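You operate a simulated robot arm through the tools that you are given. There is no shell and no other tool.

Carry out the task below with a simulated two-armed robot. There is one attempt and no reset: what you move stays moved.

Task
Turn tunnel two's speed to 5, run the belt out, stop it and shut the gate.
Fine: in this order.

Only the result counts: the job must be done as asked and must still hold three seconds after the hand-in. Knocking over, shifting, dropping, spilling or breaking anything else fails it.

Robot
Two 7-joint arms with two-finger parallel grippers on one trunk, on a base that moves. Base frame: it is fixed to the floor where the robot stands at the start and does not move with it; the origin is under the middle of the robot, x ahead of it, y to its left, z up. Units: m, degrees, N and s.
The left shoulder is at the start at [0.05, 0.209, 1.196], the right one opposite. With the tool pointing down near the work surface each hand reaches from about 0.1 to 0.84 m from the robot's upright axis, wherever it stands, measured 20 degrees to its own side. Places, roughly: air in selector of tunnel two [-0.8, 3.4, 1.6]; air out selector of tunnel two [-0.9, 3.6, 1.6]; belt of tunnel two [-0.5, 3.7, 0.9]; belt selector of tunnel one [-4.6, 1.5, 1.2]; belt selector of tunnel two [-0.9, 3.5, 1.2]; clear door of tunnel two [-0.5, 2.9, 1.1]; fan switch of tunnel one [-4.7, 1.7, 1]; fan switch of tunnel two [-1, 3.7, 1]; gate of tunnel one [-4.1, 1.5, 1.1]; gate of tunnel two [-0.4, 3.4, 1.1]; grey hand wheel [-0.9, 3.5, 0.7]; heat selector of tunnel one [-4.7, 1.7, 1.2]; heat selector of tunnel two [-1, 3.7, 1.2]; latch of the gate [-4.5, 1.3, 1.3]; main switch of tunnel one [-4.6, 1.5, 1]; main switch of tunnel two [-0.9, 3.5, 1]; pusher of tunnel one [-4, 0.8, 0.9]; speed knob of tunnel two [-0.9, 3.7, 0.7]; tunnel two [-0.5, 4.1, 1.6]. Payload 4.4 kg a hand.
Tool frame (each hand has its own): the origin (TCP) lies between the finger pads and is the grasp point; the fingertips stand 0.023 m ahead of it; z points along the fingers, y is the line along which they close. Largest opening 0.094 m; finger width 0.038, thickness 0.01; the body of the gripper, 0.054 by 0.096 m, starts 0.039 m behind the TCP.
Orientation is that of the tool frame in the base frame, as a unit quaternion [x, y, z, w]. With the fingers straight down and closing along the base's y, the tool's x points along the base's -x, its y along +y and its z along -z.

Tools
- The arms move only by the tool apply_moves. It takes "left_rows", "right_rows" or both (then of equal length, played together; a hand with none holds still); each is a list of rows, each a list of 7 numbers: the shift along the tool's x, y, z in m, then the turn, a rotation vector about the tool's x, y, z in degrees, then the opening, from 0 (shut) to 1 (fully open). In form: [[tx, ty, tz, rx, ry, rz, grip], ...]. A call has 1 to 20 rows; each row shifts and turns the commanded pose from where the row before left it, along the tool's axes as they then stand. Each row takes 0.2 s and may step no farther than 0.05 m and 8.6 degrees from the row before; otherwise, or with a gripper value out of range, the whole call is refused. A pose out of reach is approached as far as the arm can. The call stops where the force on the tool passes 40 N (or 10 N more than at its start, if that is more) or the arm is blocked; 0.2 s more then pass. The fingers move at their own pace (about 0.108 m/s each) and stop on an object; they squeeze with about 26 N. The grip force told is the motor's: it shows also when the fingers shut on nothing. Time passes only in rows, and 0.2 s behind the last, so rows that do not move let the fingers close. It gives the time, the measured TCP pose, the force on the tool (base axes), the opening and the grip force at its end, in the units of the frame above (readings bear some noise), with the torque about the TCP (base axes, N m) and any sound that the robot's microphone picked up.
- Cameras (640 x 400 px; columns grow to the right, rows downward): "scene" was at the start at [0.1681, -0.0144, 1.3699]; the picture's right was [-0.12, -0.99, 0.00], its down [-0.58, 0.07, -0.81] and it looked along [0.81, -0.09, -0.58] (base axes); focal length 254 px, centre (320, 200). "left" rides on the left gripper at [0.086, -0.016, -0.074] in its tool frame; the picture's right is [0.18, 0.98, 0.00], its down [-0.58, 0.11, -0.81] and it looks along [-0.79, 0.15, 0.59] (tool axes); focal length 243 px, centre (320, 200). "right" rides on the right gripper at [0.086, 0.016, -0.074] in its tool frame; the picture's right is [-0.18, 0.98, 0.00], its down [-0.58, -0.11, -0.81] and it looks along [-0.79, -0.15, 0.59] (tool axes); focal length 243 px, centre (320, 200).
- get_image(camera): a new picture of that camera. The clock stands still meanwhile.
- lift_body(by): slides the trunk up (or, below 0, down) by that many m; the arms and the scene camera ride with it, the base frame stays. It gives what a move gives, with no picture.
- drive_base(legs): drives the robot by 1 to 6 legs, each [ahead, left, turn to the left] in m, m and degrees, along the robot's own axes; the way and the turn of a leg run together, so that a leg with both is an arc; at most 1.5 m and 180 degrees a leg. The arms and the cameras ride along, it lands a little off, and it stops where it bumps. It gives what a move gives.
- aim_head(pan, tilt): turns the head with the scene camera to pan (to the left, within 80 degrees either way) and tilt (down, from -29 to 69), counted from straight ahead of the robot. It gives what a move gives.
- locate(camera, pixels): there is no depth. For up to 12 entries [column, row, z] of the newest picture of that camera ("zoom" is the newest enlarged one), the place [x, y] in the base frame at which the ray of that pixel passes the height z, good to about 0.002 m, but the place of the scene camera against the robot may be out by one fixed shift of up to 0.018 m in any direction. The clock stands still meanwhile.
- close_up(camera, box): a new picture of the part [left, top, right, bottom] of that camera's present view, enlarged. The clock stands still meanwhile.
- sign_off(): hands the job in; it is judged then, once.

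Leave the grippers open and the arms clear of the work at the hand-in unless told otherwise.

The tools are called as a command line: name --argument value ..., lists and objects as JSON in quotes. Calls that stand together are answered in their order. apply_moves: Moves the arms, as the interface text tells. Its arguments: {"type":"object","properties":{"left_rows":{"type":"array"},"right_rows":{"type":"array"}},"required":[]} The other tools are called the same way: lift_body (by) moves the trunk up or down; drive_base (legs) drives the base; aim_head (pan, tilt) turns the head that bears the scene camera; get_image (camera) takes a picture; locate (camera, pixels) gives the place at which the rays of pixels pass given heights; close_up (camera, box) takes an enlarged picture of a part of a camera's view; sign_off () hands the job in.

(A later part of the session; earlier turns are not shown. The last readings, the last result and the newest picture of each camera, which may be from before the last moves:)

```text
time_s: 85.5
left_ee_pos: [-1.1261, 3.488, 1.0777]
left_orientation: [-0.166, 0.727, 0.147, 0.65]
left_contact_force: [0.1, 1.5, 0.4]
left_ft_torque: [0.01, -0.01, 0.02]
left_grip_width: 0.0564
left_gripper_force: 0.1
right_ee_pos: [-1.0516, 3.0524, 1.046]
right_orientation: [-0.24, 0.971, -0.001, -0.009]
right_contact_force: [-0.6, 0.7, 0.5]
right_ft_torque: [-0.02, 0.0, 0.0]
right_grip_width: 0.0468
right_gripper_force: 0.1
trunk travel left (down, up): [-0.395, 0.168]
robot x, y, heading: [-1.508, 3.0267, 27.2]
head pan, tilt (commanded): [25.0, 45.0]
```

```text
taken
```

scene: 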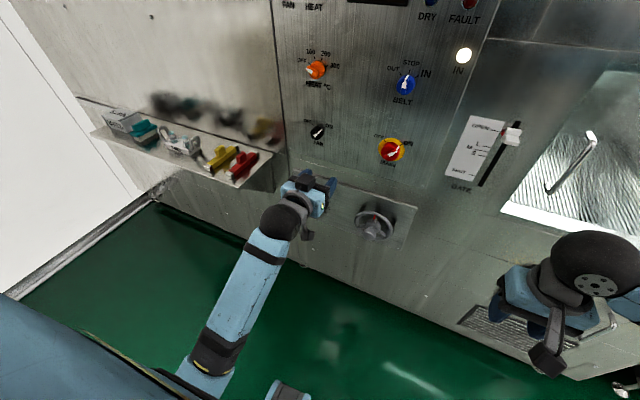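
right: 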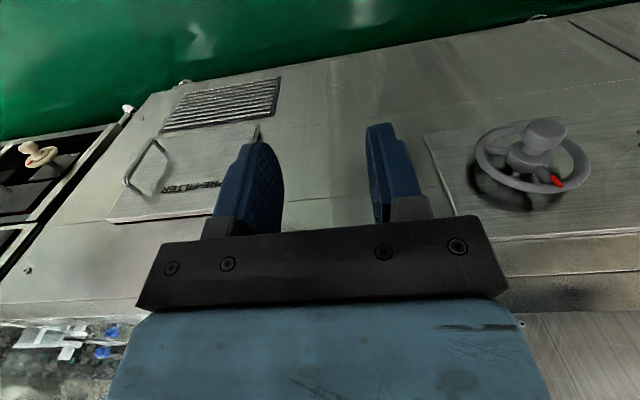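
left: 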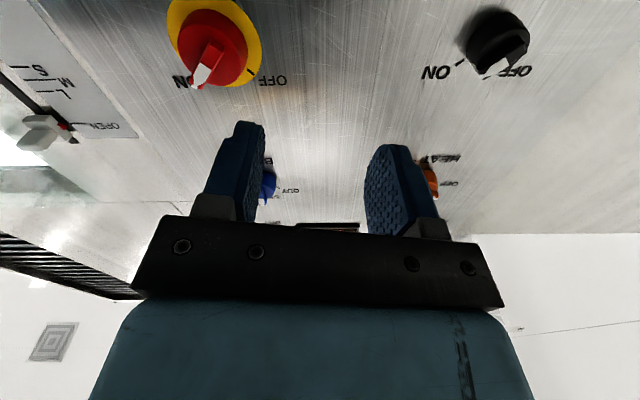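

The trunk is free again. I'll look further down-left to see the left elbow.

aim_head --pan 30 --tilt 68

get_image --camera "scene"

```text
time_s: 86.3
left_ee_pos: [-1.126, 3.488, 1.075]
left_orientation: [-0.166, 0.727, 0.147, 0.65]
left_contact_force: [0.3, 0.7, 0.0]
left_ft_torque: [-0.04, 0.0, -0.01]
left_grip_width: 0.0565
left_gripper_force: 0.1
right_ee_pos: [-1.0505, 3.0527, 1.0469]
right_orientation: [-0.239, 0.971, -0.001, -0.008]
right_contact_force: [0.6, 0.0, 0.6]
right_ft_torque: [-0.02, -0.01, 0.0]
right_grip_width: 0.0472
right_gripper_force: 0.0
trunk travel left (down, up): [-0.395, 0.168]
robot x, y, heading: [-1.5096, 3.0288, 27.4]
head pan, tilt (commanded): [30.0, 68.0]
```

```text
taken
```

scene: 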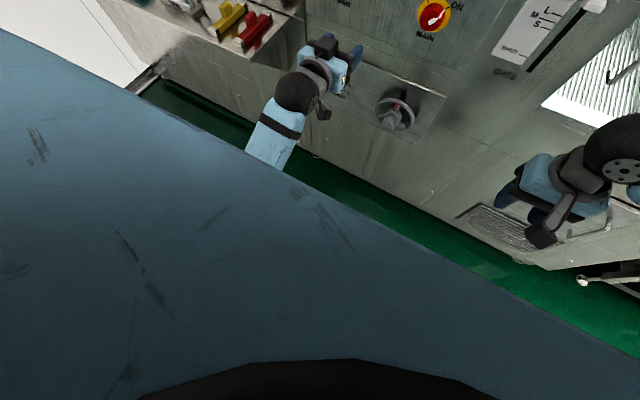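

The elbow is tucked beneath my torso's overhang, and raising the hand drove it up against the torso. With the trunk higher, the hand can stay low relative to the shoulder. I lift by 0.16 m more.

lift_body --by 0.16

aim_head --pan 0 --tilt 35

get_image --camera "scene"

get_image --camera "left"

```text
time_s: 88.2
left_ee_pos: [-1.1262, 3.4887, 1.2362]
left_orientation: [-0.165, 0.727, 0.147, 0.651]
left_contact_force: [0.5, 0.5, 0.4]
left_ft_torque: [-0.01, 0.03, 0.0]
left_grip_width: 0.0562
left_gripper_force: 0.1
right_ee_pos: [-1.0505, 3.0532, 1.2068]
right_orientation: [-0.24, 0.971, -0.002, -0.01]
right_contact_force: [-1.1, 0.4, -0.8]
right_ft_torque: [0.0, 0.01, 0.0]
right_grip_width: 0.0469
right_gripper_force: 0.1
trunk travel left (down, up): [-0.555, 0.008]
robot x, y, heading: [-1.5107, 3.0303, 27.6]
head pan, tilt (commanded): [30.0, 68.0]
```

```text
time_s: 89.1
left_ee_pos: [-1.1276, 3.4887, 1.237]
left_orientation: [-0.164, 0.727, 0.146, 0.651]
left_contact_force: [-0.2, -0.1, 0.7]
left_ft_torque: [0.02, -0.02, -0.03]
left_grip_width: 0.0564
left_gripper_force: 0.0
right_ee_pos: [-1.0517, 3.0518, 1.2069]
right_orientation: [-0.238, 0.971, -0.002, -0.009]
right_contact_force: [-0.5, 0.0, 0.9]
right_ft_torque: [-0.01, -0.04, 0.01]
right_grip_width: 0.0471
right_gripper_force: 0.1
trunk travel left (down, up): [-0.555, 0.008]
robot x, y, heading: [-1.5137, 3.0285, 27.5]
head pan, tilt (commanded): [0.0, 35.0]
```

```text
taken
```

scene: 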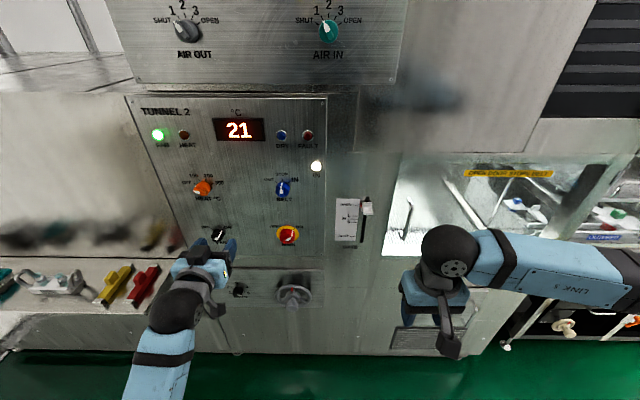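

```text
taken
```

left: 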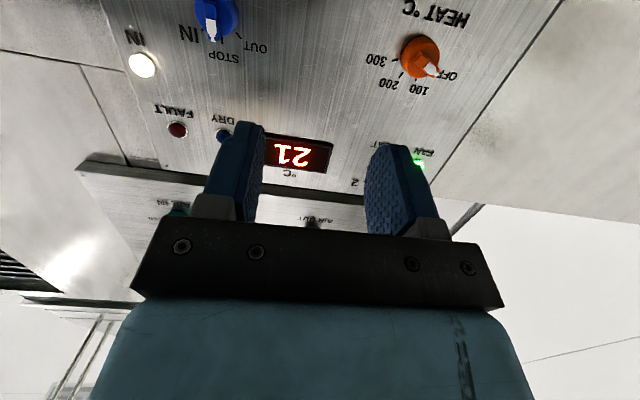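

Now the left camera sees the belt selector at (213,15) (pointer at STOP). I zoom in and locate it.

close_up --camera "left" --box '[140, 0, 300, 100]'

locate --camera "zoom" --pixels '[[307, 172, 1.2], [307, 172, 1.18], [307, 172, 1.22], [315, 60, 1.15], [315, 60, 1.17], [305, 130, 1.17], [305, 130, 1.19]]'

```text
4.00 times, centred on (220, 50) of left
```

zoom: 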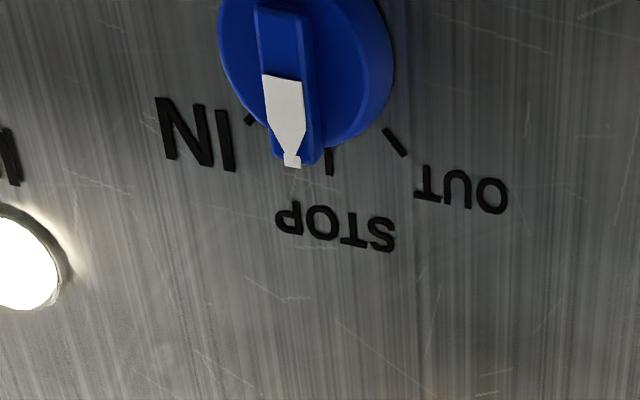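

```text
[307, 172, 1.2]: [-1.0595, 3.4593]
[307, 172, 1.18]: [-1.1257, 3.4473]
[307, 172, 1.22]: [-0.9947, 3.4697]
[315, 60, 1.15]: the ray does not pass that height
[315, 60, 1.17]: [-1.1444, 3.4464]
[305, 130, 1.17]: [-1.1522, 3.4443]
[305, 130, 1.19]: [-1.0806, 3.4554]
```

locate --camera "zoom" --pixels '[[330, 162, 1.25], [330, 162, 1.26], [330, 162, 1.27], [395, 142, 1.25], [395, 142, 1.26], [250, 118, 1.25], [250, 118, 1.24], [290, 85, 1.22], [290, 85, 1.23], [290, 85, 1.21], [292, 20, 1.2], [292, 20, 1.21]]'

```text
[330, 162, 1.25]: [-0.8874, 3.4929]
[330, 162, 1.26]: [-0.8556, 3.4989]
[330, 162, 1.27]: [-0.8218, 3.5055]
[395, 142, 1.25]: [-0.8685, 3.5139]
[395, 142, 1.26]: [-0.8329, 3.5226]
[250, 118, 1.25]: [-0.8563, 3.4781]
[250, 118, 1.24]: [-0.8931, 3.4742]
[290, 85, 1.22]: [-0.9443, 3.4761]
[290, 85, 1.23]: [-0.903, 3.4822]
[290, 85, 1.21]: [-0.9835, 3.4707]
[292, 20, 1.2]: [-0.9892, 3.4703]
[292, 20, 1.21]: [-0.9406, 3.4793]
```

On the plate plane I get STOP tick (s 3.509, z 1.264), OUT tick (3.528, 1.255), IN tick (3.486, 1.256): centre about s=3.507, z=1.234, ±45° throws. I level the hand (pitch −6.4°, yaw 1.2°), move 0.06 m forward and then 0.118 m to the right.

apply_moves --left_rows '[[0, 0, 0.02, 0, -3.2, 0, 0.6], [0, 0, 0.02, 0, -3.2, 0, 0.6], [0, 0, 0.02, -1.2, 0, 0, 0.6], [0, -0.03, 0, 0, 0, 0, 0.6], [0, -0.03, 0, 0, 0, 0, 0.6], [0, -0.03, 0, 0, 0, 0, 0.6], [0, -0.028, 0, 0, 0, 0, 0.6]]'

get_image --camera "left"

get_image --camera "scene"

```text
time_s: 90.5
left_ee_pos: [-1.0574, 3.4978, 1.2272]
left_orientation: [-0.103, 0.691, 0.233, 0.676]
left_contact_force: [0.3, -0.2, 0.1]
left_ft_torque: [-0.03, 0.02, 0.01]
left_grip_width: 0.0566
left_gripper_force: 0.1
right_ee_pos: [-1.0511, 3.053, 1.2064]
right_orientation: [-0.24, 0.971, -0.002, -0.01]
right_contact_force: [0.3, -0.2, 0.5]
right_ft_torque: [0.01, -0.01, 0.0]
right_grip_width: 0.047
right_gripper_force: 0.1
trunk travel left (down, up): [-0.555, 0.008]
robot x, y, heading: [-1.5102, 3.0269, 27.4]
head pan, tilt (commanded): [0.0, 35.0]
stopped in row 6 (left hand): the arm was blocked; the commanded pose is now the measured one
```

```text
taken
```

left: 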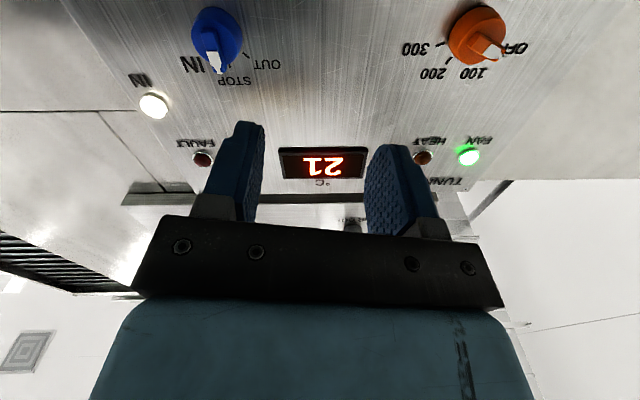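

```text
taken
```

scene: 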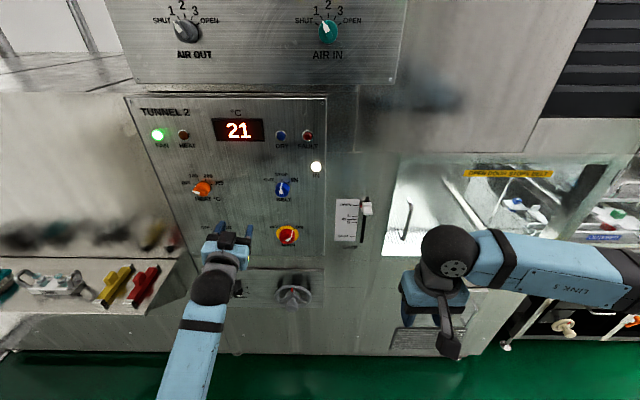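

Moving the left hand inward blocks against my body again. Instead I'll shift the base 0.16 m to the right so the selector lies at the left hand's natural side, then straighten the hand (roll −10.5°).

drive_base --legs '[[0, -0.16, -0.8]]'

apply_moves --left_rows '[[0, 0.02, 0, 0, 0, -5, 0.6], [0, 0.02, 0, 0, 0, -5.5, 0.6], [0, 0.01, 0, 0, 1.4, 0, 0.6], [0, 0, 0, 0, 0, 0, 0.6]]'

get_image --camera "left"

get_image --camera "scene"

```text
time_s: 92.5
left_ee_pos: [-0.9786, 3.3511, 1.2267]
left_orientation: [-0.099, 0.692, 0.227, 0.678]
left_contact_force: [-0.5, -0.7, 0.0]
left_ft_torque: [0.04, 0.0, 0.0]
left_grip_width: 0.0564
left_gripper_force: 0.0
right_ee_pos: [-0.979, 2.9052, 1.2059]
right_orientation: [-0.233, 0.972, -0.001, -0.008]
right_contact_force: [-0.3, 0.1, -0.2]
right_ft_torque: [-0.01, 0.02, 0.0]
right_grip_width: 0.047
right_gripper_force: 0.1
trunk travel left (down, up): [-0.555, 0.008]
robot x, y, heading: [-1.4388, 2.8869, 26.7]
head pan, tilt (commanded): [0.0, 35.0]
```

```text
time_s: 93.5
left_ee_pos: [-1.0001, 3.3958, 1.2339]
left_orientation: [-0.164, 0.688, 0.163, 0.688]
left_contact_force: [-0.1, 0.2, 0.6]
left_ft_torque: [-0.01, 0.01, -0.01]
left_grip_width: 0.0559
left_gripper_force: 0.1
right_ee_pos: [-0.9775, 2.9045, 1.208]
right_orientation: [-0.233, 0.972, -0.001, -0.009]
right_contact_force: [-0.1, -0.7, 0.6]
right_ft_torque: [-0.01, -0.01, -0.01]
right_grip_width: 0.0471
right_gripper_force: 0.1
trunk travel left (down, up): [-0.555, 0.008]
robot x, y, heading: [-1.4389, 2.8873, 26.7]
head pan, tilt (commanded): [0.0, 35.0]
```

```text
taken
```

left: 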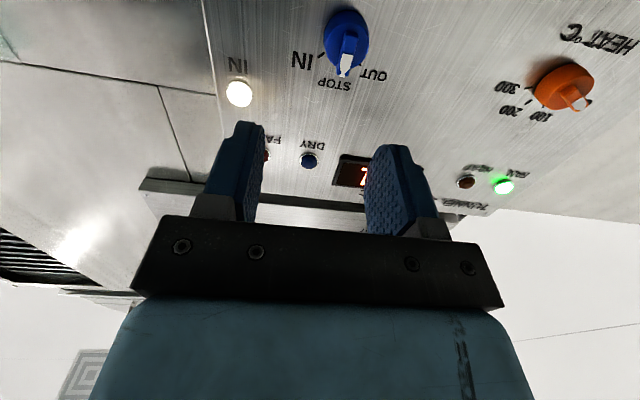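

```text
taken
```

scene: 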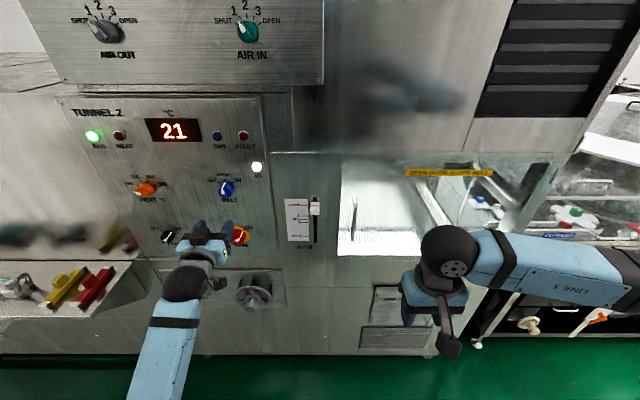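

The hand is straight now and the selector appears at (345,40). I move 21.5 mm left to align, then zoom.

apply_moves --left_rows '[[0, 0.0215, 0, 0, 0, 0, 0.6], [0, 0, 0.03, 0, 0, 0, 0.6], [0, 0, 0, 0, 0, 0, 0.6]]'

get_image --camera "left"

close_up --camera "left" --box '[240, 0, 400, 120]'

close_up --camera "scene" --box '[170, 160, 290, 260]'

```text
time_s: 94.3
left_ee_pos: [-0.9817, 3.4273, 1.2354]
left_orientation: [-0.165, 0.688, 0.164, 0.687]
left_contact_force: [-0.2, 0.2, -0.4]
left_ft_torque: [-0.03, 0.05, 0.03]
left_grip_width: 0.0569
left_gripper_force: 0.0
right_ee_pos: [-0.9779, 2.9052, 1.206]
right_orientation: [-0.234, 0.972, -0.002, -0.008]
right_contact_force: [-0.1, 0.1, 0.8]
right_ft_torque: [0.02, -0.04, 0.02]
right_grip_width: 0.0472
right_gripper_force: 0.1
trunk travel left (down, up): [-0.555, 0.008]
robot x, y, heading: [-1.4368, 2.8884, 26.7]
head pan, tilt (commanded): [0.0, 35.0]
```

```text
taken
```

left: 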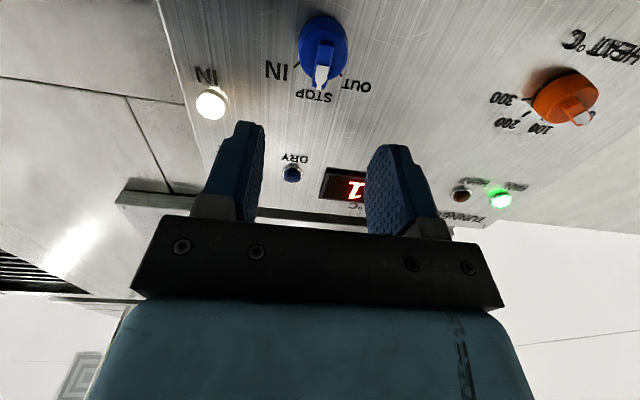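

```text
3.33 times, centred on (320, 60) of left
```

zoom: 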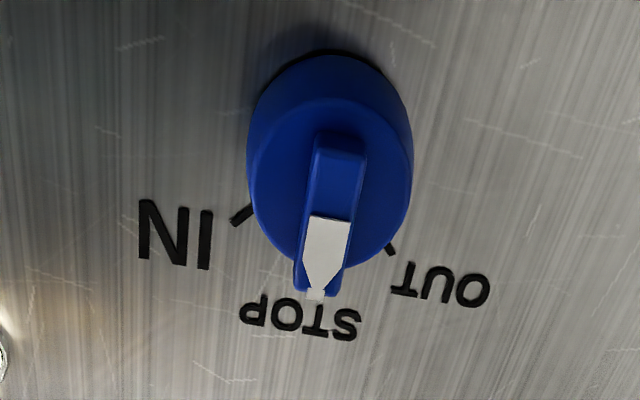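

```text
4.00 times, centred on (230, 210) of scene
```

zoom: 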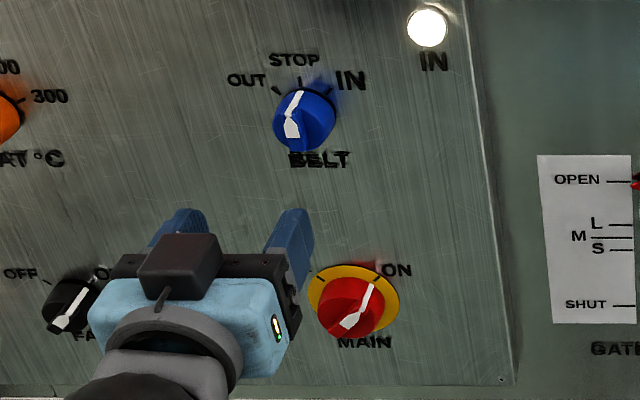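

The selector disc is about 41 mm across, its face at about 0.783 and the bar front at about 0.771. It's off by ~2 mm left and ~1 mm up. I correct this, open to 0.8, and advance 0.09 m first.

apply_moves --left_rows '[[-0.001, 0.0022, 0, 0, 0, 0, 0.8], [0, 0, 0.03, 0, 0, 0, 0.8], [0, 0, 0.03, 0, 0, 0, 0.8], [0, 0, 0.03, 0, 0, 0, 0.8], [0, 0, 0, 0, 0, 0, 0.8]]'

get_image --camera "left"

```text
time_s: 95.5
left_ee_pos: [-0.9039, 3.4716, 1.2325]
left_orientation: [-0.164, 0.688, 0.163, 0.688]
left_contact_force: [-0.6, -0.6, 0.1]
left_ft_torque: [0.01, 0.02, -0.01]
left_grip_width: 0.075
left_gripper_force: 0.2
right_ee_pos: [-0.9785, 2.9048, 1.2068]
right_orientation: [-0.233, 0.972, -0.001, -0.008]
right_contact_force: [0.7, 0.2, -0.3]
right_ft_torque: [-0.02, 0.0, 0.02]
right_grip_width: 0.0469
right_gripper_force: 0.1
trunk travel left (down, up): [-0.555, 0.008]
robot x, y, heading: [-1.4401, 2.8865, 26.7]
head pan, tilt (commanded): [0.0, 35.0]
```

```text
taken
```

left: 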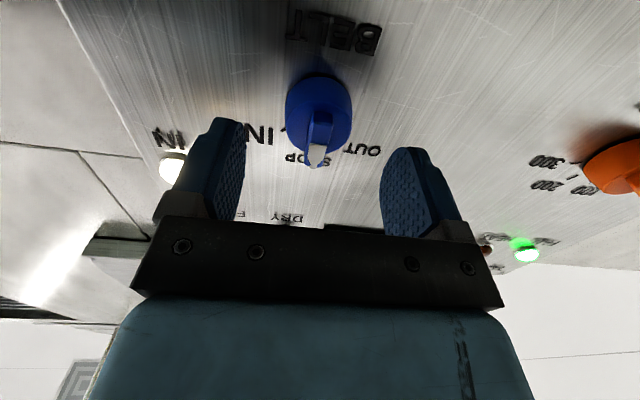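

Aligned (disc centre col ≈318). I raise 2 mm, advance 0.033 m, then check before closing.

apply_moves --left_rows '[[-0.002, 0, 0.013, 0, 0, 0, 0.8], [0, 0, 0.013, 0, 0, 0, 0.8], [0, 0, 0.007, 0, 0, 0, 0.8], [0, 0, 0, 0, 0, 0, 0.8]]'

get_image --camera "left"

close_up --camera "scene" --box '[170, 140, 290, 240]'

```text
time_s: 96.5
left_ee_pos: [-0.8753, 3.4851, 1.2342]
left_orientation: [-0.165, 0.688, 0.165, 0.688]
left_contact_force: [0.1, -0.9, -0.4]
left_ft_torque: [-0.03, -0.01, -0.02]
left_grip_width: 0.0752
left_gripper_force: 0.0
right_ee_pos: [-0.9776, 2.9048, 1.208]
right_orientation: [-0.234, 0.972, -0.001, -0.008]
right_contact_force: [0.1, 0.4, 0.0]
right_ft_torque: [-0.02, -0.02, 0.01]
right_grip_width: 0.047
right_gripper_force: 0.0
trunk travel left (down, up): [-0.555, 0.008]
robot x, y, heading: [-1.4417, 2.8829, 26.9]
head pan, tilt (commanded): [0.0, 35.0]
```

```text
taken
```

left: 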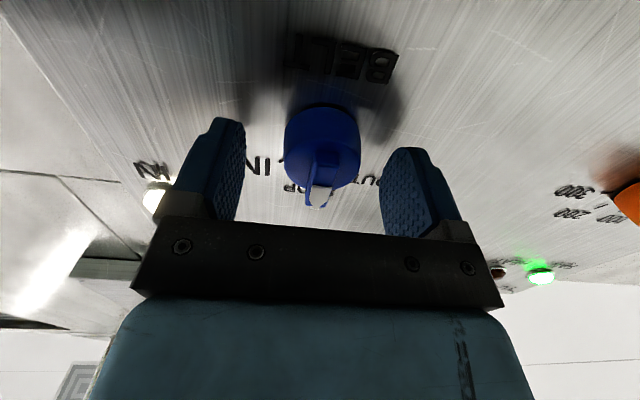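

```text
4.00 times, centred on (230, 190) of scene
```

zoom: 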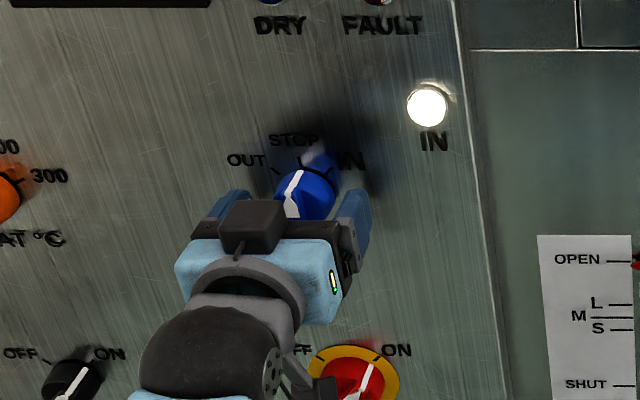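

The disc is between the pads. Before turning, I take a baseline look at the belt behind the clear door.

close_up --camera "scene" --box '[330, 140, 640, 280]'

get_image --camera "right"

```text
2.06 times, centred on (485, 210) of scene
```

zoom: 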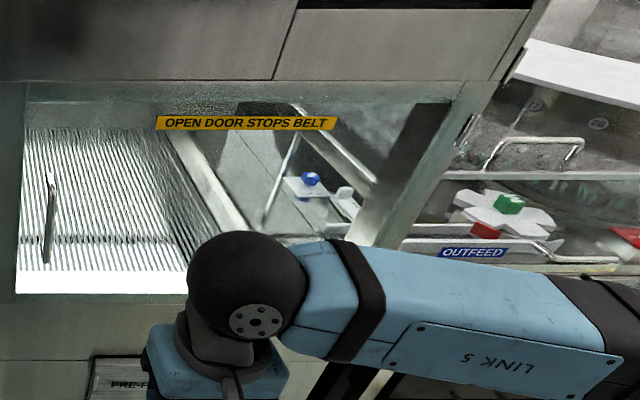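

```text
taken
```

right: 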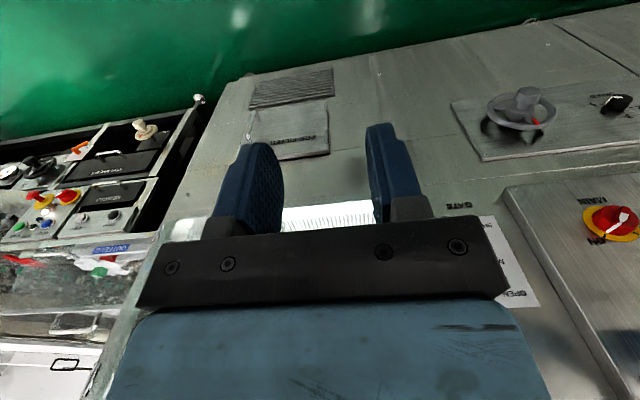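

The belt behind the clear door is a ribbed one with a dark line at about (110,240) in the zoom. Now I close on the selector.

apply_moves --left_rows '[[0, 0, 0, 0, 0, 0, 0.25], [0, 0, 0, 0, 0, 0, 0.25], [0, 0, 0, 0, 0, 0, 0.25]]'

```text
time_s: 97.3
left_ee_pos: [-0.876, 3.4862, 1.2335]
left_orientation: [-0.164, 0.688, 0.163, 0.688]
left_contact_force: [-0.3, 5.1, 2.7]
left_ft_torque: [-0.11, 0.24, 0.21]
left_grip_width: 0.04
left_gripper_force: 45.0
right_ee_pos: [-0.9787, 2.9056, 1.2058]
right_orientation: [-0.234, 0.972, -0.002, -0.009]
right_contact_force: [0.0, 1.0, -0.1]
right_ft_torque: [0.0, 0.0, 0.02]
right_grip_width: 0.0469
right_gripper_force: 0.1
trunk travel left (down, up): [-0.555, 0.008]
robot x, y, heading: [-1.4346, 2.888, 26.5]
head pan, tilt (commanded): [0.0, 35.0]
```

Gripped at 40 mm. I roll −45° (counter-clockwise) toward OUT.

apply_moves --left_rows '[[0, 0, 0, 0, 0, -7.5, 0.25], [0, 0, 0, 0, 0, -7.5, 0.25], [0, 0, 0, 0, 0, -7.5, 0.25], [0, 0, 0, 0, 0, -7.5, 0.25], [0, 0, 0, 0, 0, -7.5, 0.25], [0, 0, 0, 0, 0, -7.5, 0.25]]'

get_image --camera "scene"

close_up --camera "scene" --box '[170, 140, 290, 240]'

get_image --camera "left"

```text
time_s: 98.7
left_ee_pos: [-0.8759, 3.4852, 1.2346]
left_orientation: [-0.415, 0.573, -0.114, 0.697]
left_contact_force: [-7.3, -2.7, -4.9]
left_ft_torque: [0.39, -0.11, 0.29]
left_grip_width: 0.04
left_gripper_force: 45.1
right_ee_pos: [-0.9784, 2.9047, 1.2061]
right_orientation: [-0.233, 0.972, -0.001, -0.008]
right_contact_force: [0.4, 0.3, -0.9]
right_ft_torque: [0.0, -0.01, 0.02]
right_grip_width: 0.0469
right_gripper_force: 0.2
trunk travel left (down, up): [-0.555, 0.008]
robot x, y, heading: [-1.4389, 2.8882, 26.7]
head pan, tilt (commanded): [0.0, 35.0]
```

```text
taken
```

scene: 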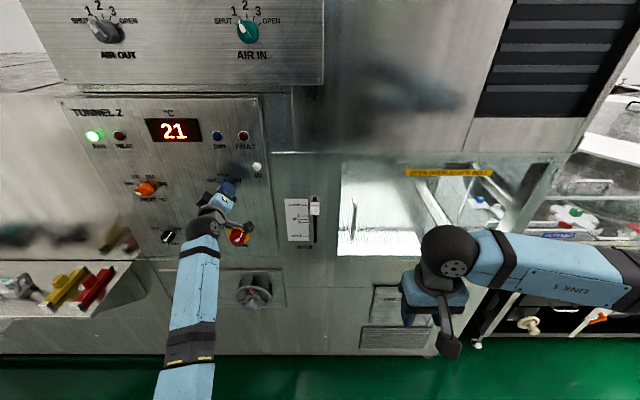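

```text
4.00 times, centred on (230, 190) of scene
```

zoom: 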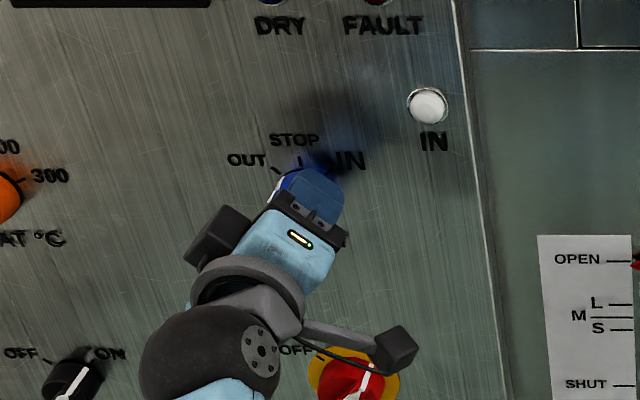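

```text
taken
```

left: 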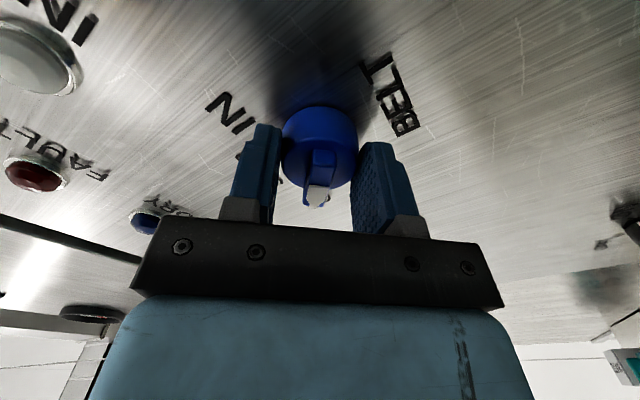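

The selector followed to OUT, and the "IN" lamp went dark. I check the belt behind the clear door.

close_up --camera "scene" --box '[330, 140, 640, 280]'

apply_moves --left_rows '[[0, 0, 0, 0, 0, 0, 0.25], [0, 0, 0, 0, 0, 0, 0.25], [0, 0, 0, 0, 0, 0, 0.25]]'

close_up --camera "scene" --box '[330, 140, 640, 280]'

close_up --camera "scene" --box '[50, 90, 290, 240]'

```text
2.06 times, centred on (485, 210) of scene
```

zoom: 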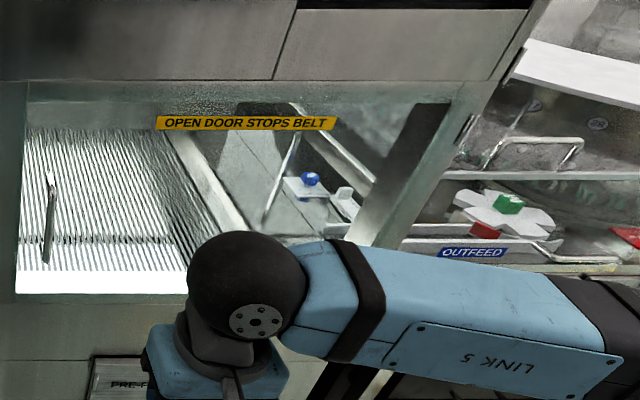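

```text
time_s: 99.5
left_ee_pos: [-0.8763, 3.4857, 1.2337]
left_orientation: [-0.415, 0.573, -0.113, 0.697]
left_contact_force: [-10.9, -8.5, -10.7]
left_ft_torque: [-0.02, 0.12, 0.02]
left_grip_width: 0.0402
left_gripper_force: 44.9
right_ee_pos: [-0.9791, 2.9048, 1.2066]
right_orientation: [-0.233, 0.972, -0.002, -0.009]
right_contact_force: [-0.2, 0.5, -0.1]
right_ft_torque: [0.0, 0.03, 0.01]
right_grip_width: 0.0468
right_gripper_force: 0.0
trunk travel left (down, up): [-0.555, 0.008]
robot x, y, heading: [-1.4377, 2.891, 27.0]
head pan, tilt (commanded): [0.0, 35.0]
```

```text
2.06 times, centred on (485, 210) of scene
```

zoom: 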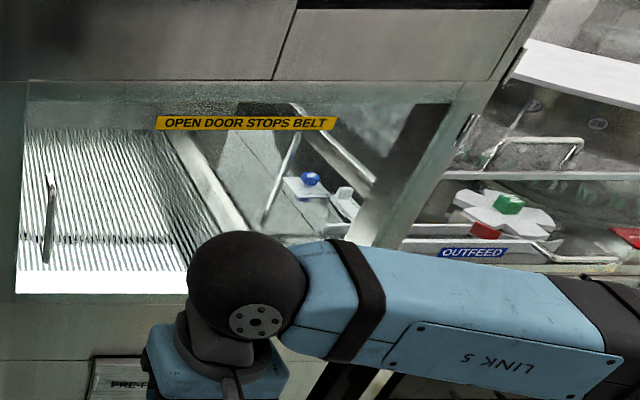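

```text
2.67 times, centred on (170, 165) of scene
```

zoom: 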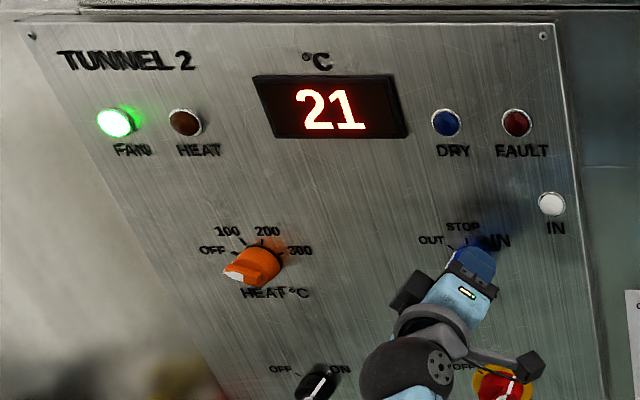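

IN lamp is off. No visible change yet on the belt; I wait 2 s and look again.

apply_moves --left_rows '[[0, 0, 0, 0, 0, 0, 0.25], [0, 0, 0, 0, 0, 0, 0.25], [0, 0, 0, 0, 0, 0, 0.25], [0, 0, 0, 0, 0, 0, 0.25], [0, 0, 0, 0, 0, 0, 0.25], [0, 0, 0, 0, 0, 0, 0.25], [0, 0, 0, 0, 0, 0, 0.25], [0, 0, 0, 0, 0, 0, 0.25]]'

close_up --camera "scene" --box '[330, 140, 640, 280]'

close_up --camera "scene" --box '[330, 150, 450, 260]'

close_up --camera "scene" --box '[50, 90, 290, 240]'

```text
time_s: 101.3
left_ee_pos: [-0.8764, 3.4865, 1.2349]
left_orientation: [-0.416, 0.573, -0.112, 0.697]
left_contact_force: [-16.2, -14.7, -20.3]
left_ft_torque: [-0.25, 0.44, -0.16]
left_grip_width: 0.0398
left_gripper_force: 44.7
right_ee_pos: [-0.9794, 2.9043, 1.2073]
right_orientation: [-0.232, 0.973, -0.002, -0.009]
right_contact_force: [0.2, 0.3, -0.3]
right_ft_torque: [-0.02, 0.03, -0.02]
right_grip_width: 0.0469
right_gripper_force: 0.2
trunk travel left (down, up): [-0.555, 0.008]
robot x, y, heading: [-1.4375, 2.8873, 27.0]
head pan, tilt (commanded): [0.0, 35.0]
```

```text
2.06 times, centred on (485, 210) of scene
```

zoom: 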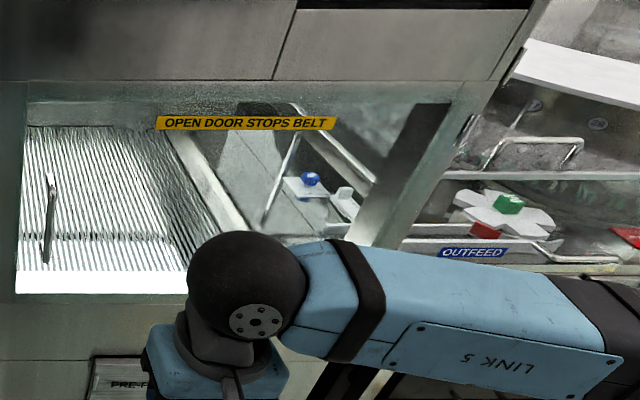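

```text
3.64 times, centred on (390, 205) of scene
```

zoom: 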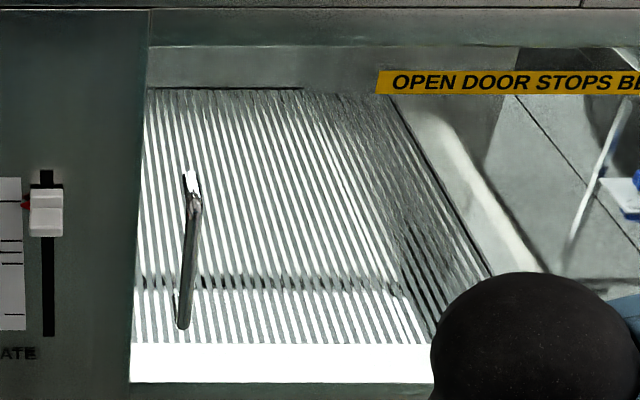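

```text
2.67 times, centred on (170, 165) of scene
```

zoom: 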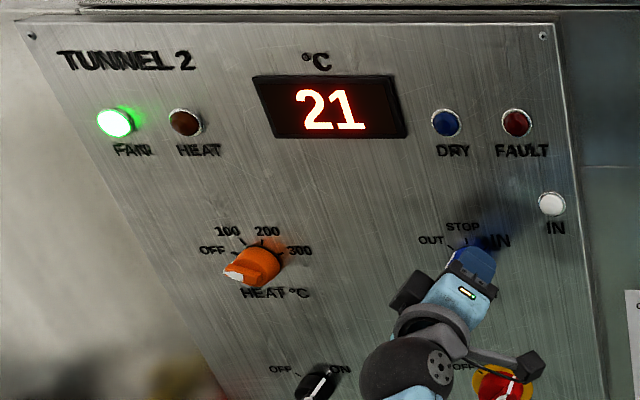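

The contact force is slowly growing (about 30 N), so I open the fingers to relieve it, staying around the selector, and keep watching the belt.

apply_moves --left_rows '[[0, 0, 0, 0, 0, 0, 0.8], [0, 0, 0, 0, 0, 0, 0.8], [0, 0, 0, 0, 0, 0, 0.8]]'

get_image --camera "left"

get_image --camera "scene"

close_up --camera "scene" --box '[330, 150, 450, 260]'

```text
time_s: 102.1
left_ee_pos: [-0.8739, 3.4851, 1.235]
left_orientation: [-0.416, 0.572, -0.113, 0.698]
left_contact_force: [0.1, -0.4, 1.0]
left_ft_torque: [0.0, -0.02, -0.02]
left_grip_width: 0.0752
left_gripper_force: 0.1
right_ee_pos: [-0.9779, 2.906, 1.2069]
right_orientation: [-0.233, 0.972, -0.002, -0.009]
right_contact_force: [-0.6, -0.5, -1.0]
right_ft_torque: [0.01, 0.03, 0.03]
right_grip_width: 0.0472
right_gripper_force: 0.1
trunk travel left (down, up): [-0.555, 0.008]
robot x, y, heading: [-1.4381, 2.8888, 26.9]
head pan, tilt (commanded): [0.0, 35.0]
```

```text
taken
```

left: 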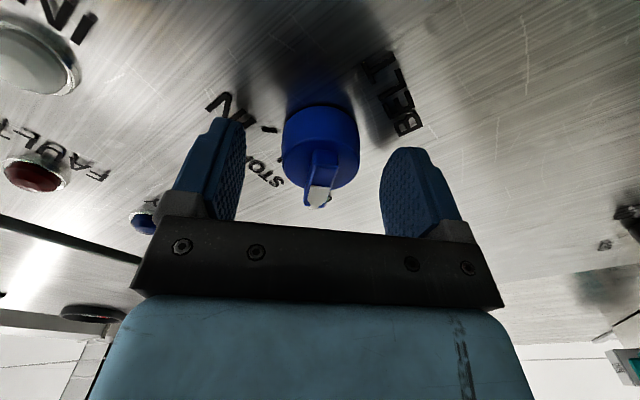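

```text
taken
```

scene: 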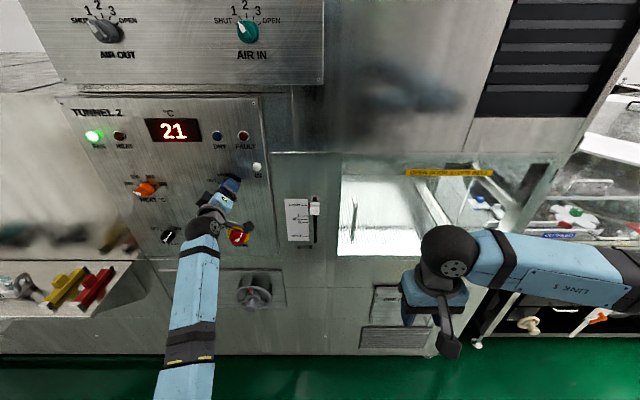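

```text
3.64 times, centred on (390, 205) of scene
```

zoom: 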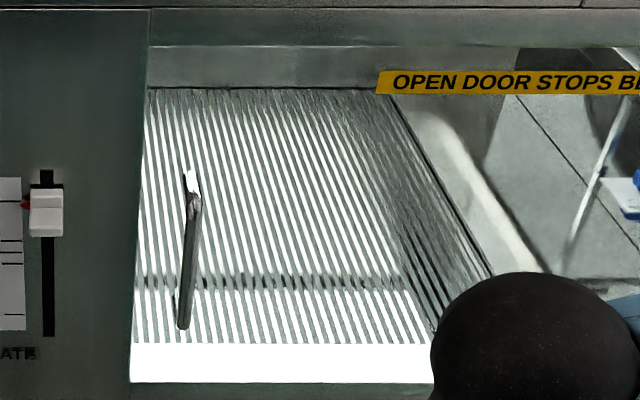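

The selector stays at OUT on its own. I keep waiting and watching the belt window.

apply_moves --left_rows '[[0, 0, 0, 0, 0, 0, 0.8], [0, 0, 0, 0, 0, 0, 0.8], [0, 0, 0, 0, 0, 0, 0.8], [0, 0, 0, 0, 0, 0, 0.8], [0, 0, 0, 0, 0, 0, 0.8], [0, 0, 0, 0, 0, 0, 0.8]]'

close_up --camera "scene" --box '[330, 150, 450, 260]'

close_up --camera "scene" --box '[50, 90, 290, 240]'

```text
time_s: 103.5
left_ee_pos: [-0.8753, 3.4856, 1.2352]
left_orientation: [-0.416, 0.572, -0.113, 0.697]
left_contact_force: [1.1, 0.6, -0.4]
left_ft_torque: [0.02, -0.02, 0.02]
left_grip_width: 0.075
left_gripper_force: 0.1
right_ee_pos: [-0.9778, 2.905, 1.2071]
right_orientation: [-0.234, 0.972, -0.001, -0.009]
right_contact_force: [-0.1, 0.2, -0.6]
right_ft_torque: [0.0, -0.06, -0.01]
right_grip_width: 0.0471
right_gripper_force: 0.0
trunk travel left (down, up): [-0.555, 0.008]
robot x, y, heading: [-1.4354, 2.8892, 26.9]
head pan, tilt (commanded): [0.0, 35.0]
```

```text
3.64 times, centred on (390, 205) of scene
```

zoom: 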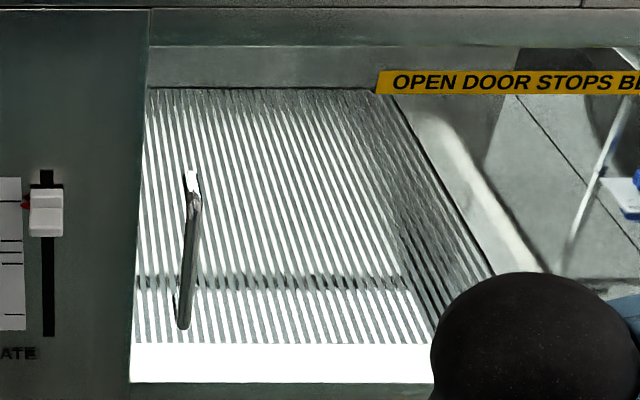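

```text
2.67 times, centred on (170, 165) of scene
```

zoom: 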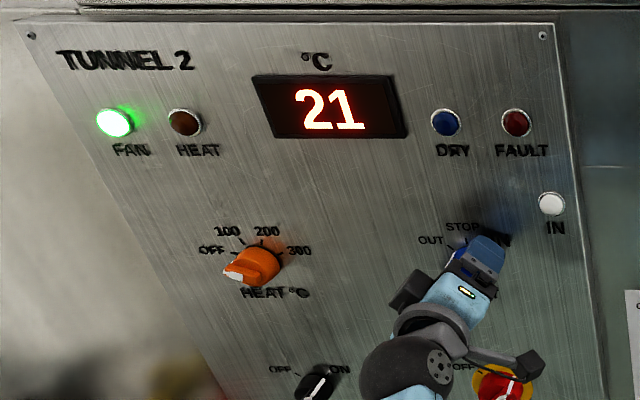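

The slats seem to be moving but nothing has arrived yet. I wait another 3 s.

apply_moves --left_rows '[[0, 0, 0, 0, 0, 0, 0.8], [0, 0, 0, 0, 0, 0, 0.8], [0, 0, 0, 0, 0, 0, 0.8], [0, 0, 0, 0, 0, 0, 0.8], [0, 0, 0, 0, 0, 0, 0.8], [0, 0, 0, 0, 0, 0, 0.8], [0, 0, 0, 0, 0, 0, 0.8], [0, 0, 0, 0, 0, 0, 0.8], [0, 0, 0, 0, 0, 0, 0.8], [0, 0, 0, 0, 0, 0, 0.8], [0, 0, 0, 0, 0, 0, 0.8], [0, 0, 0, 0, 0, 0, 0.8], [0, 0, 0, 0, 0, 0, 0.8], [0, 0, 0, 0, 0, 0, 0.8]]'

get_image --camera "scene"

close_up --camera "scene" --box '[330, 140, 640, 280]'

close_up --camera "scene" --box '[330, 150, 450, 260]'

```text
time_s: 106.5
left_ee_pos: [-0.8746, 3.4868, 1.2356]
left_orientation: [-0.415, 0.573, -0.113, 0.698]
left_contact_force: [-1.1, -0.8, -0.1]
left_ft_torque: [0.0, -0.02, -0.02]
left_grip_width: 0.0752
left_gripper_force: 0.0
right_ee_pos: [-0.9781, 2.9043, 1.2081]
right_orientation: [-0.234, 0.972, -0.001, -0.009]
right_contact_force: [0.5, 0.6, -0.3]
right_ft_torque: [0.02, -0.02, -0.01]
right_grip_width: 0.0471
right_gripper_force: 0.1
trunk travel left (down, up): [-0.555, 0.008]
robot x, y, heading: [-1.4367, 2.8874, 26.8]
head pan, tilt (commanded): [0.0, 35.0]
```

```text
taken
```

scene: 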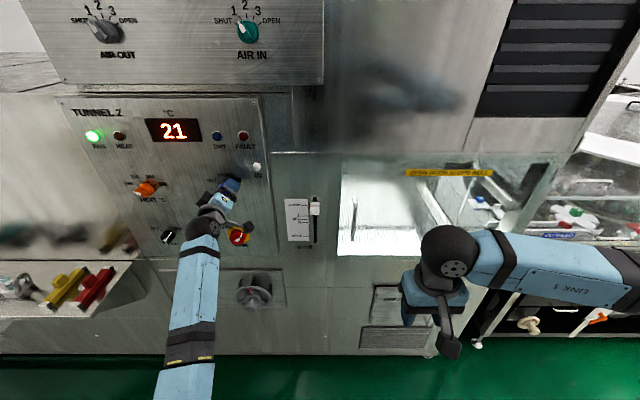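

```text
2.06 times, centred on (485, 210) of scene
```

zoom: 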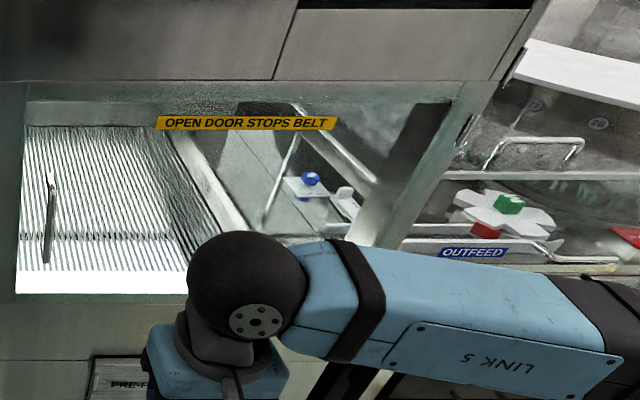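

```text
3.64 times, centred on (390, 205) of scene
```

zoom: 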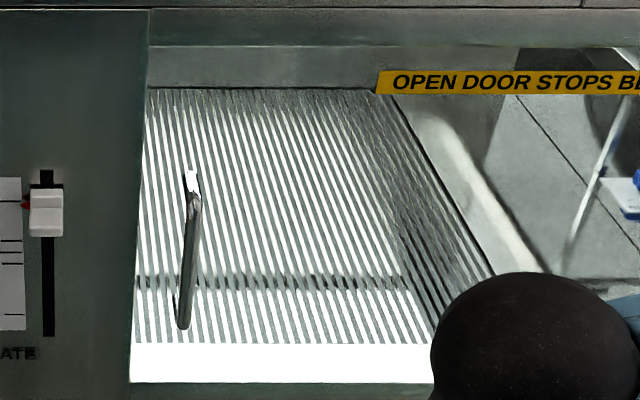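

The last two zooms (103.5 s and 106.5 s) look identical, e.g. the reddish spot at (312,281), whereas at 102.1 s it differed: the belt may have reached its end. I check once more after 1 s.

apply_moves --left_rows '[[0, 0, 0, 0, 0, 0, 0.8], [0, 0, 0, 0, 0, 0, 0.8], [0, 0, 0, 0, 0, 0, 0.8], [0, 0, 0, 0, 0, 0, 0.8]]'

close_up --camera "scene" --box '[330, 150, 450, 260]'

close_up --camera "scene" --box '[350, 190, 420, 240]'

close_up --camera "scene" --box '[540, 180, 640, 260]'

```text
time_s: 107.5
left_ee_pos: [-0.8752, 3.4864, 1.2355]
left_orientation: [-0.415, 0.573, -0.113, 0.698]
left_contact_force: [0.4, -0.2, -0.1]
left_ft_torque: [0.02, 0.0, -0.02]
left_grip_width: 0.0753
left_gripper_force: 0.1
right_ee_pos: [-0.9777, 2.9048, 1.2067]
right_orientation: [-0.234, 0.972, -0.001, -0.009]
right_contact_force: [0.1, 0.5, 0.1]
right_ft_torque: [-0.01, -0.01, 0.01]
right_grip_width: 0.047
right_gripper_force: 0.0
trunk travel left (down, up): [-0.555, 0.008]
robot x, y, heading: [-1.4379, 2.8858, 26.7]
head pan, tilt (commanded): [0.0, 35.0]
```

```text
3.64 times, centred on (390, 205) of scene
```

zoom: 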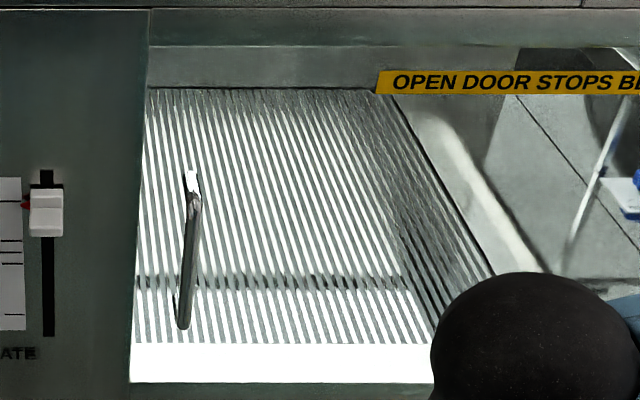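

```text
8.00 times, centred on (385, 215) of scene
```

zoom: 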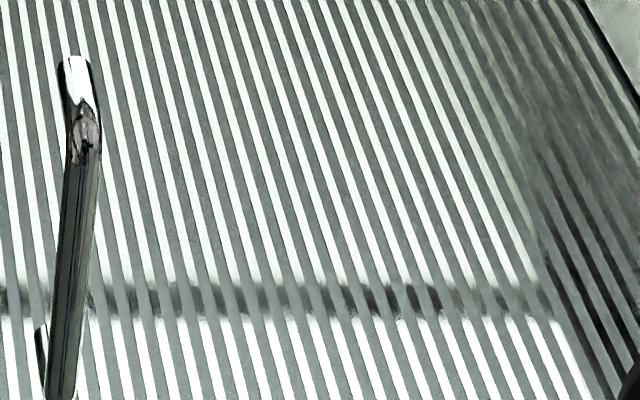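

```text
5.00 times, centred on (590, 220) of scene
```

zoom: 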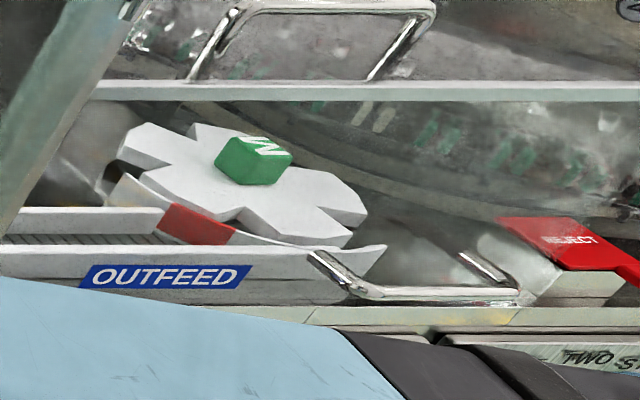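

I compare the slat positions at high zoom after a short wait, to judge whether the belt still moves.

apply_moves --left_rows '[[0, 0, 0, 0, 0, 0, 0.8]]'

close_up --camera "scene" --box '[350, 190, 420, 240]'

apply_moves --left_rows '[[0, 0, 0, 0, 0, 0, 0.8]]'

close_up --camera "scene" --box '[350, 190, 420, 240]'

```text
time_s: 107.9
left_ee_pos: [-0.8747, 3.4861, 1.2345]
left_orientation: [-0.416, 0.573, -0.112, 0.697]
left_contact_force: [0.3, -1.0, 0.2]
left_ft_torque: [0.0, 0.02, 0.03]
left_grip_width: 0.0751
left_gripper_force: 0.0
right_ee_pos: [-0.9774, 2.9049, 1.2073]
right_orientation: [-0.234, 0.972, -0.002, -0.009]
right_contact_force: [-0.4, 0.0, 0.8]
right_ft_torque: [0.02, -0.02, 0.05]
right_grip_width: 0.047
right_gripper_force: 0.0
trunk travel left (down, up): [-0.555, 0.008]
robot x, y, heading: [-1.4388, 2.8877, 26.7]
head pan, tilt (commanded): [0.0, 35.0]
```

```text
8.00 times, centred on (385, 215) of scene
```

zoom: 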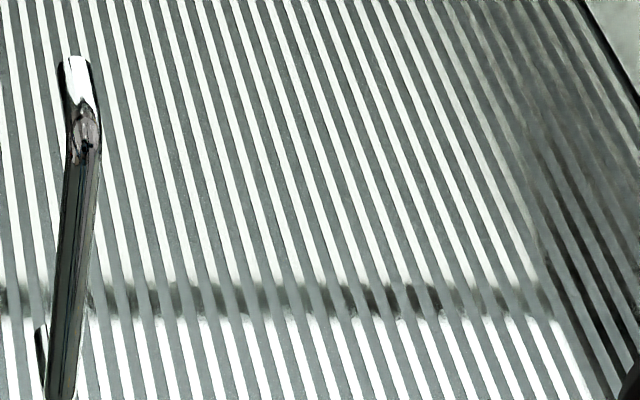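

```text
time_s: 108.3
left_ee_pos: [-0.8746, 3.4857, 1.2358]
left_orientation: [-0.415, 0.572, -0.113, 0.698]
left_contact_force: [-1.2, 0.4, 0.1]
left_ft_torque: [-0.01, 0.03, 0.02]
left_grip_width: 0.0752
left_gripper_force: 0.0
right_ee_pos: [-0.9795, 2.9055, 1.2072]
right_orientation: [-0.232, 0.973, -0.002, -0.009]
right_contact_force: [0.1, 1.0, -0.3]
right_ft_torque: [0.0, 0.01, -0.01]
right_grip_width: 0.0471
right_gripper_force: 0.0
trunk travel left (down, up): [-0.555, 0.008]
robot x, y, heading: [-1.4369, 2.8862, 26.7]
head pan, tilt (commanded): [0.0, 35.0]
```

```text
8.00 times, centred on (385, 215) of scene
```

zoom: 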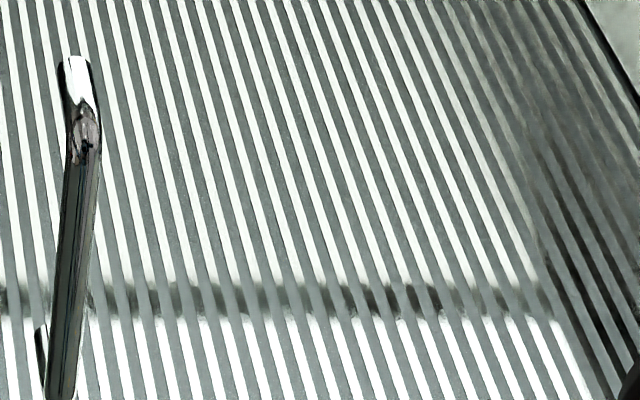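

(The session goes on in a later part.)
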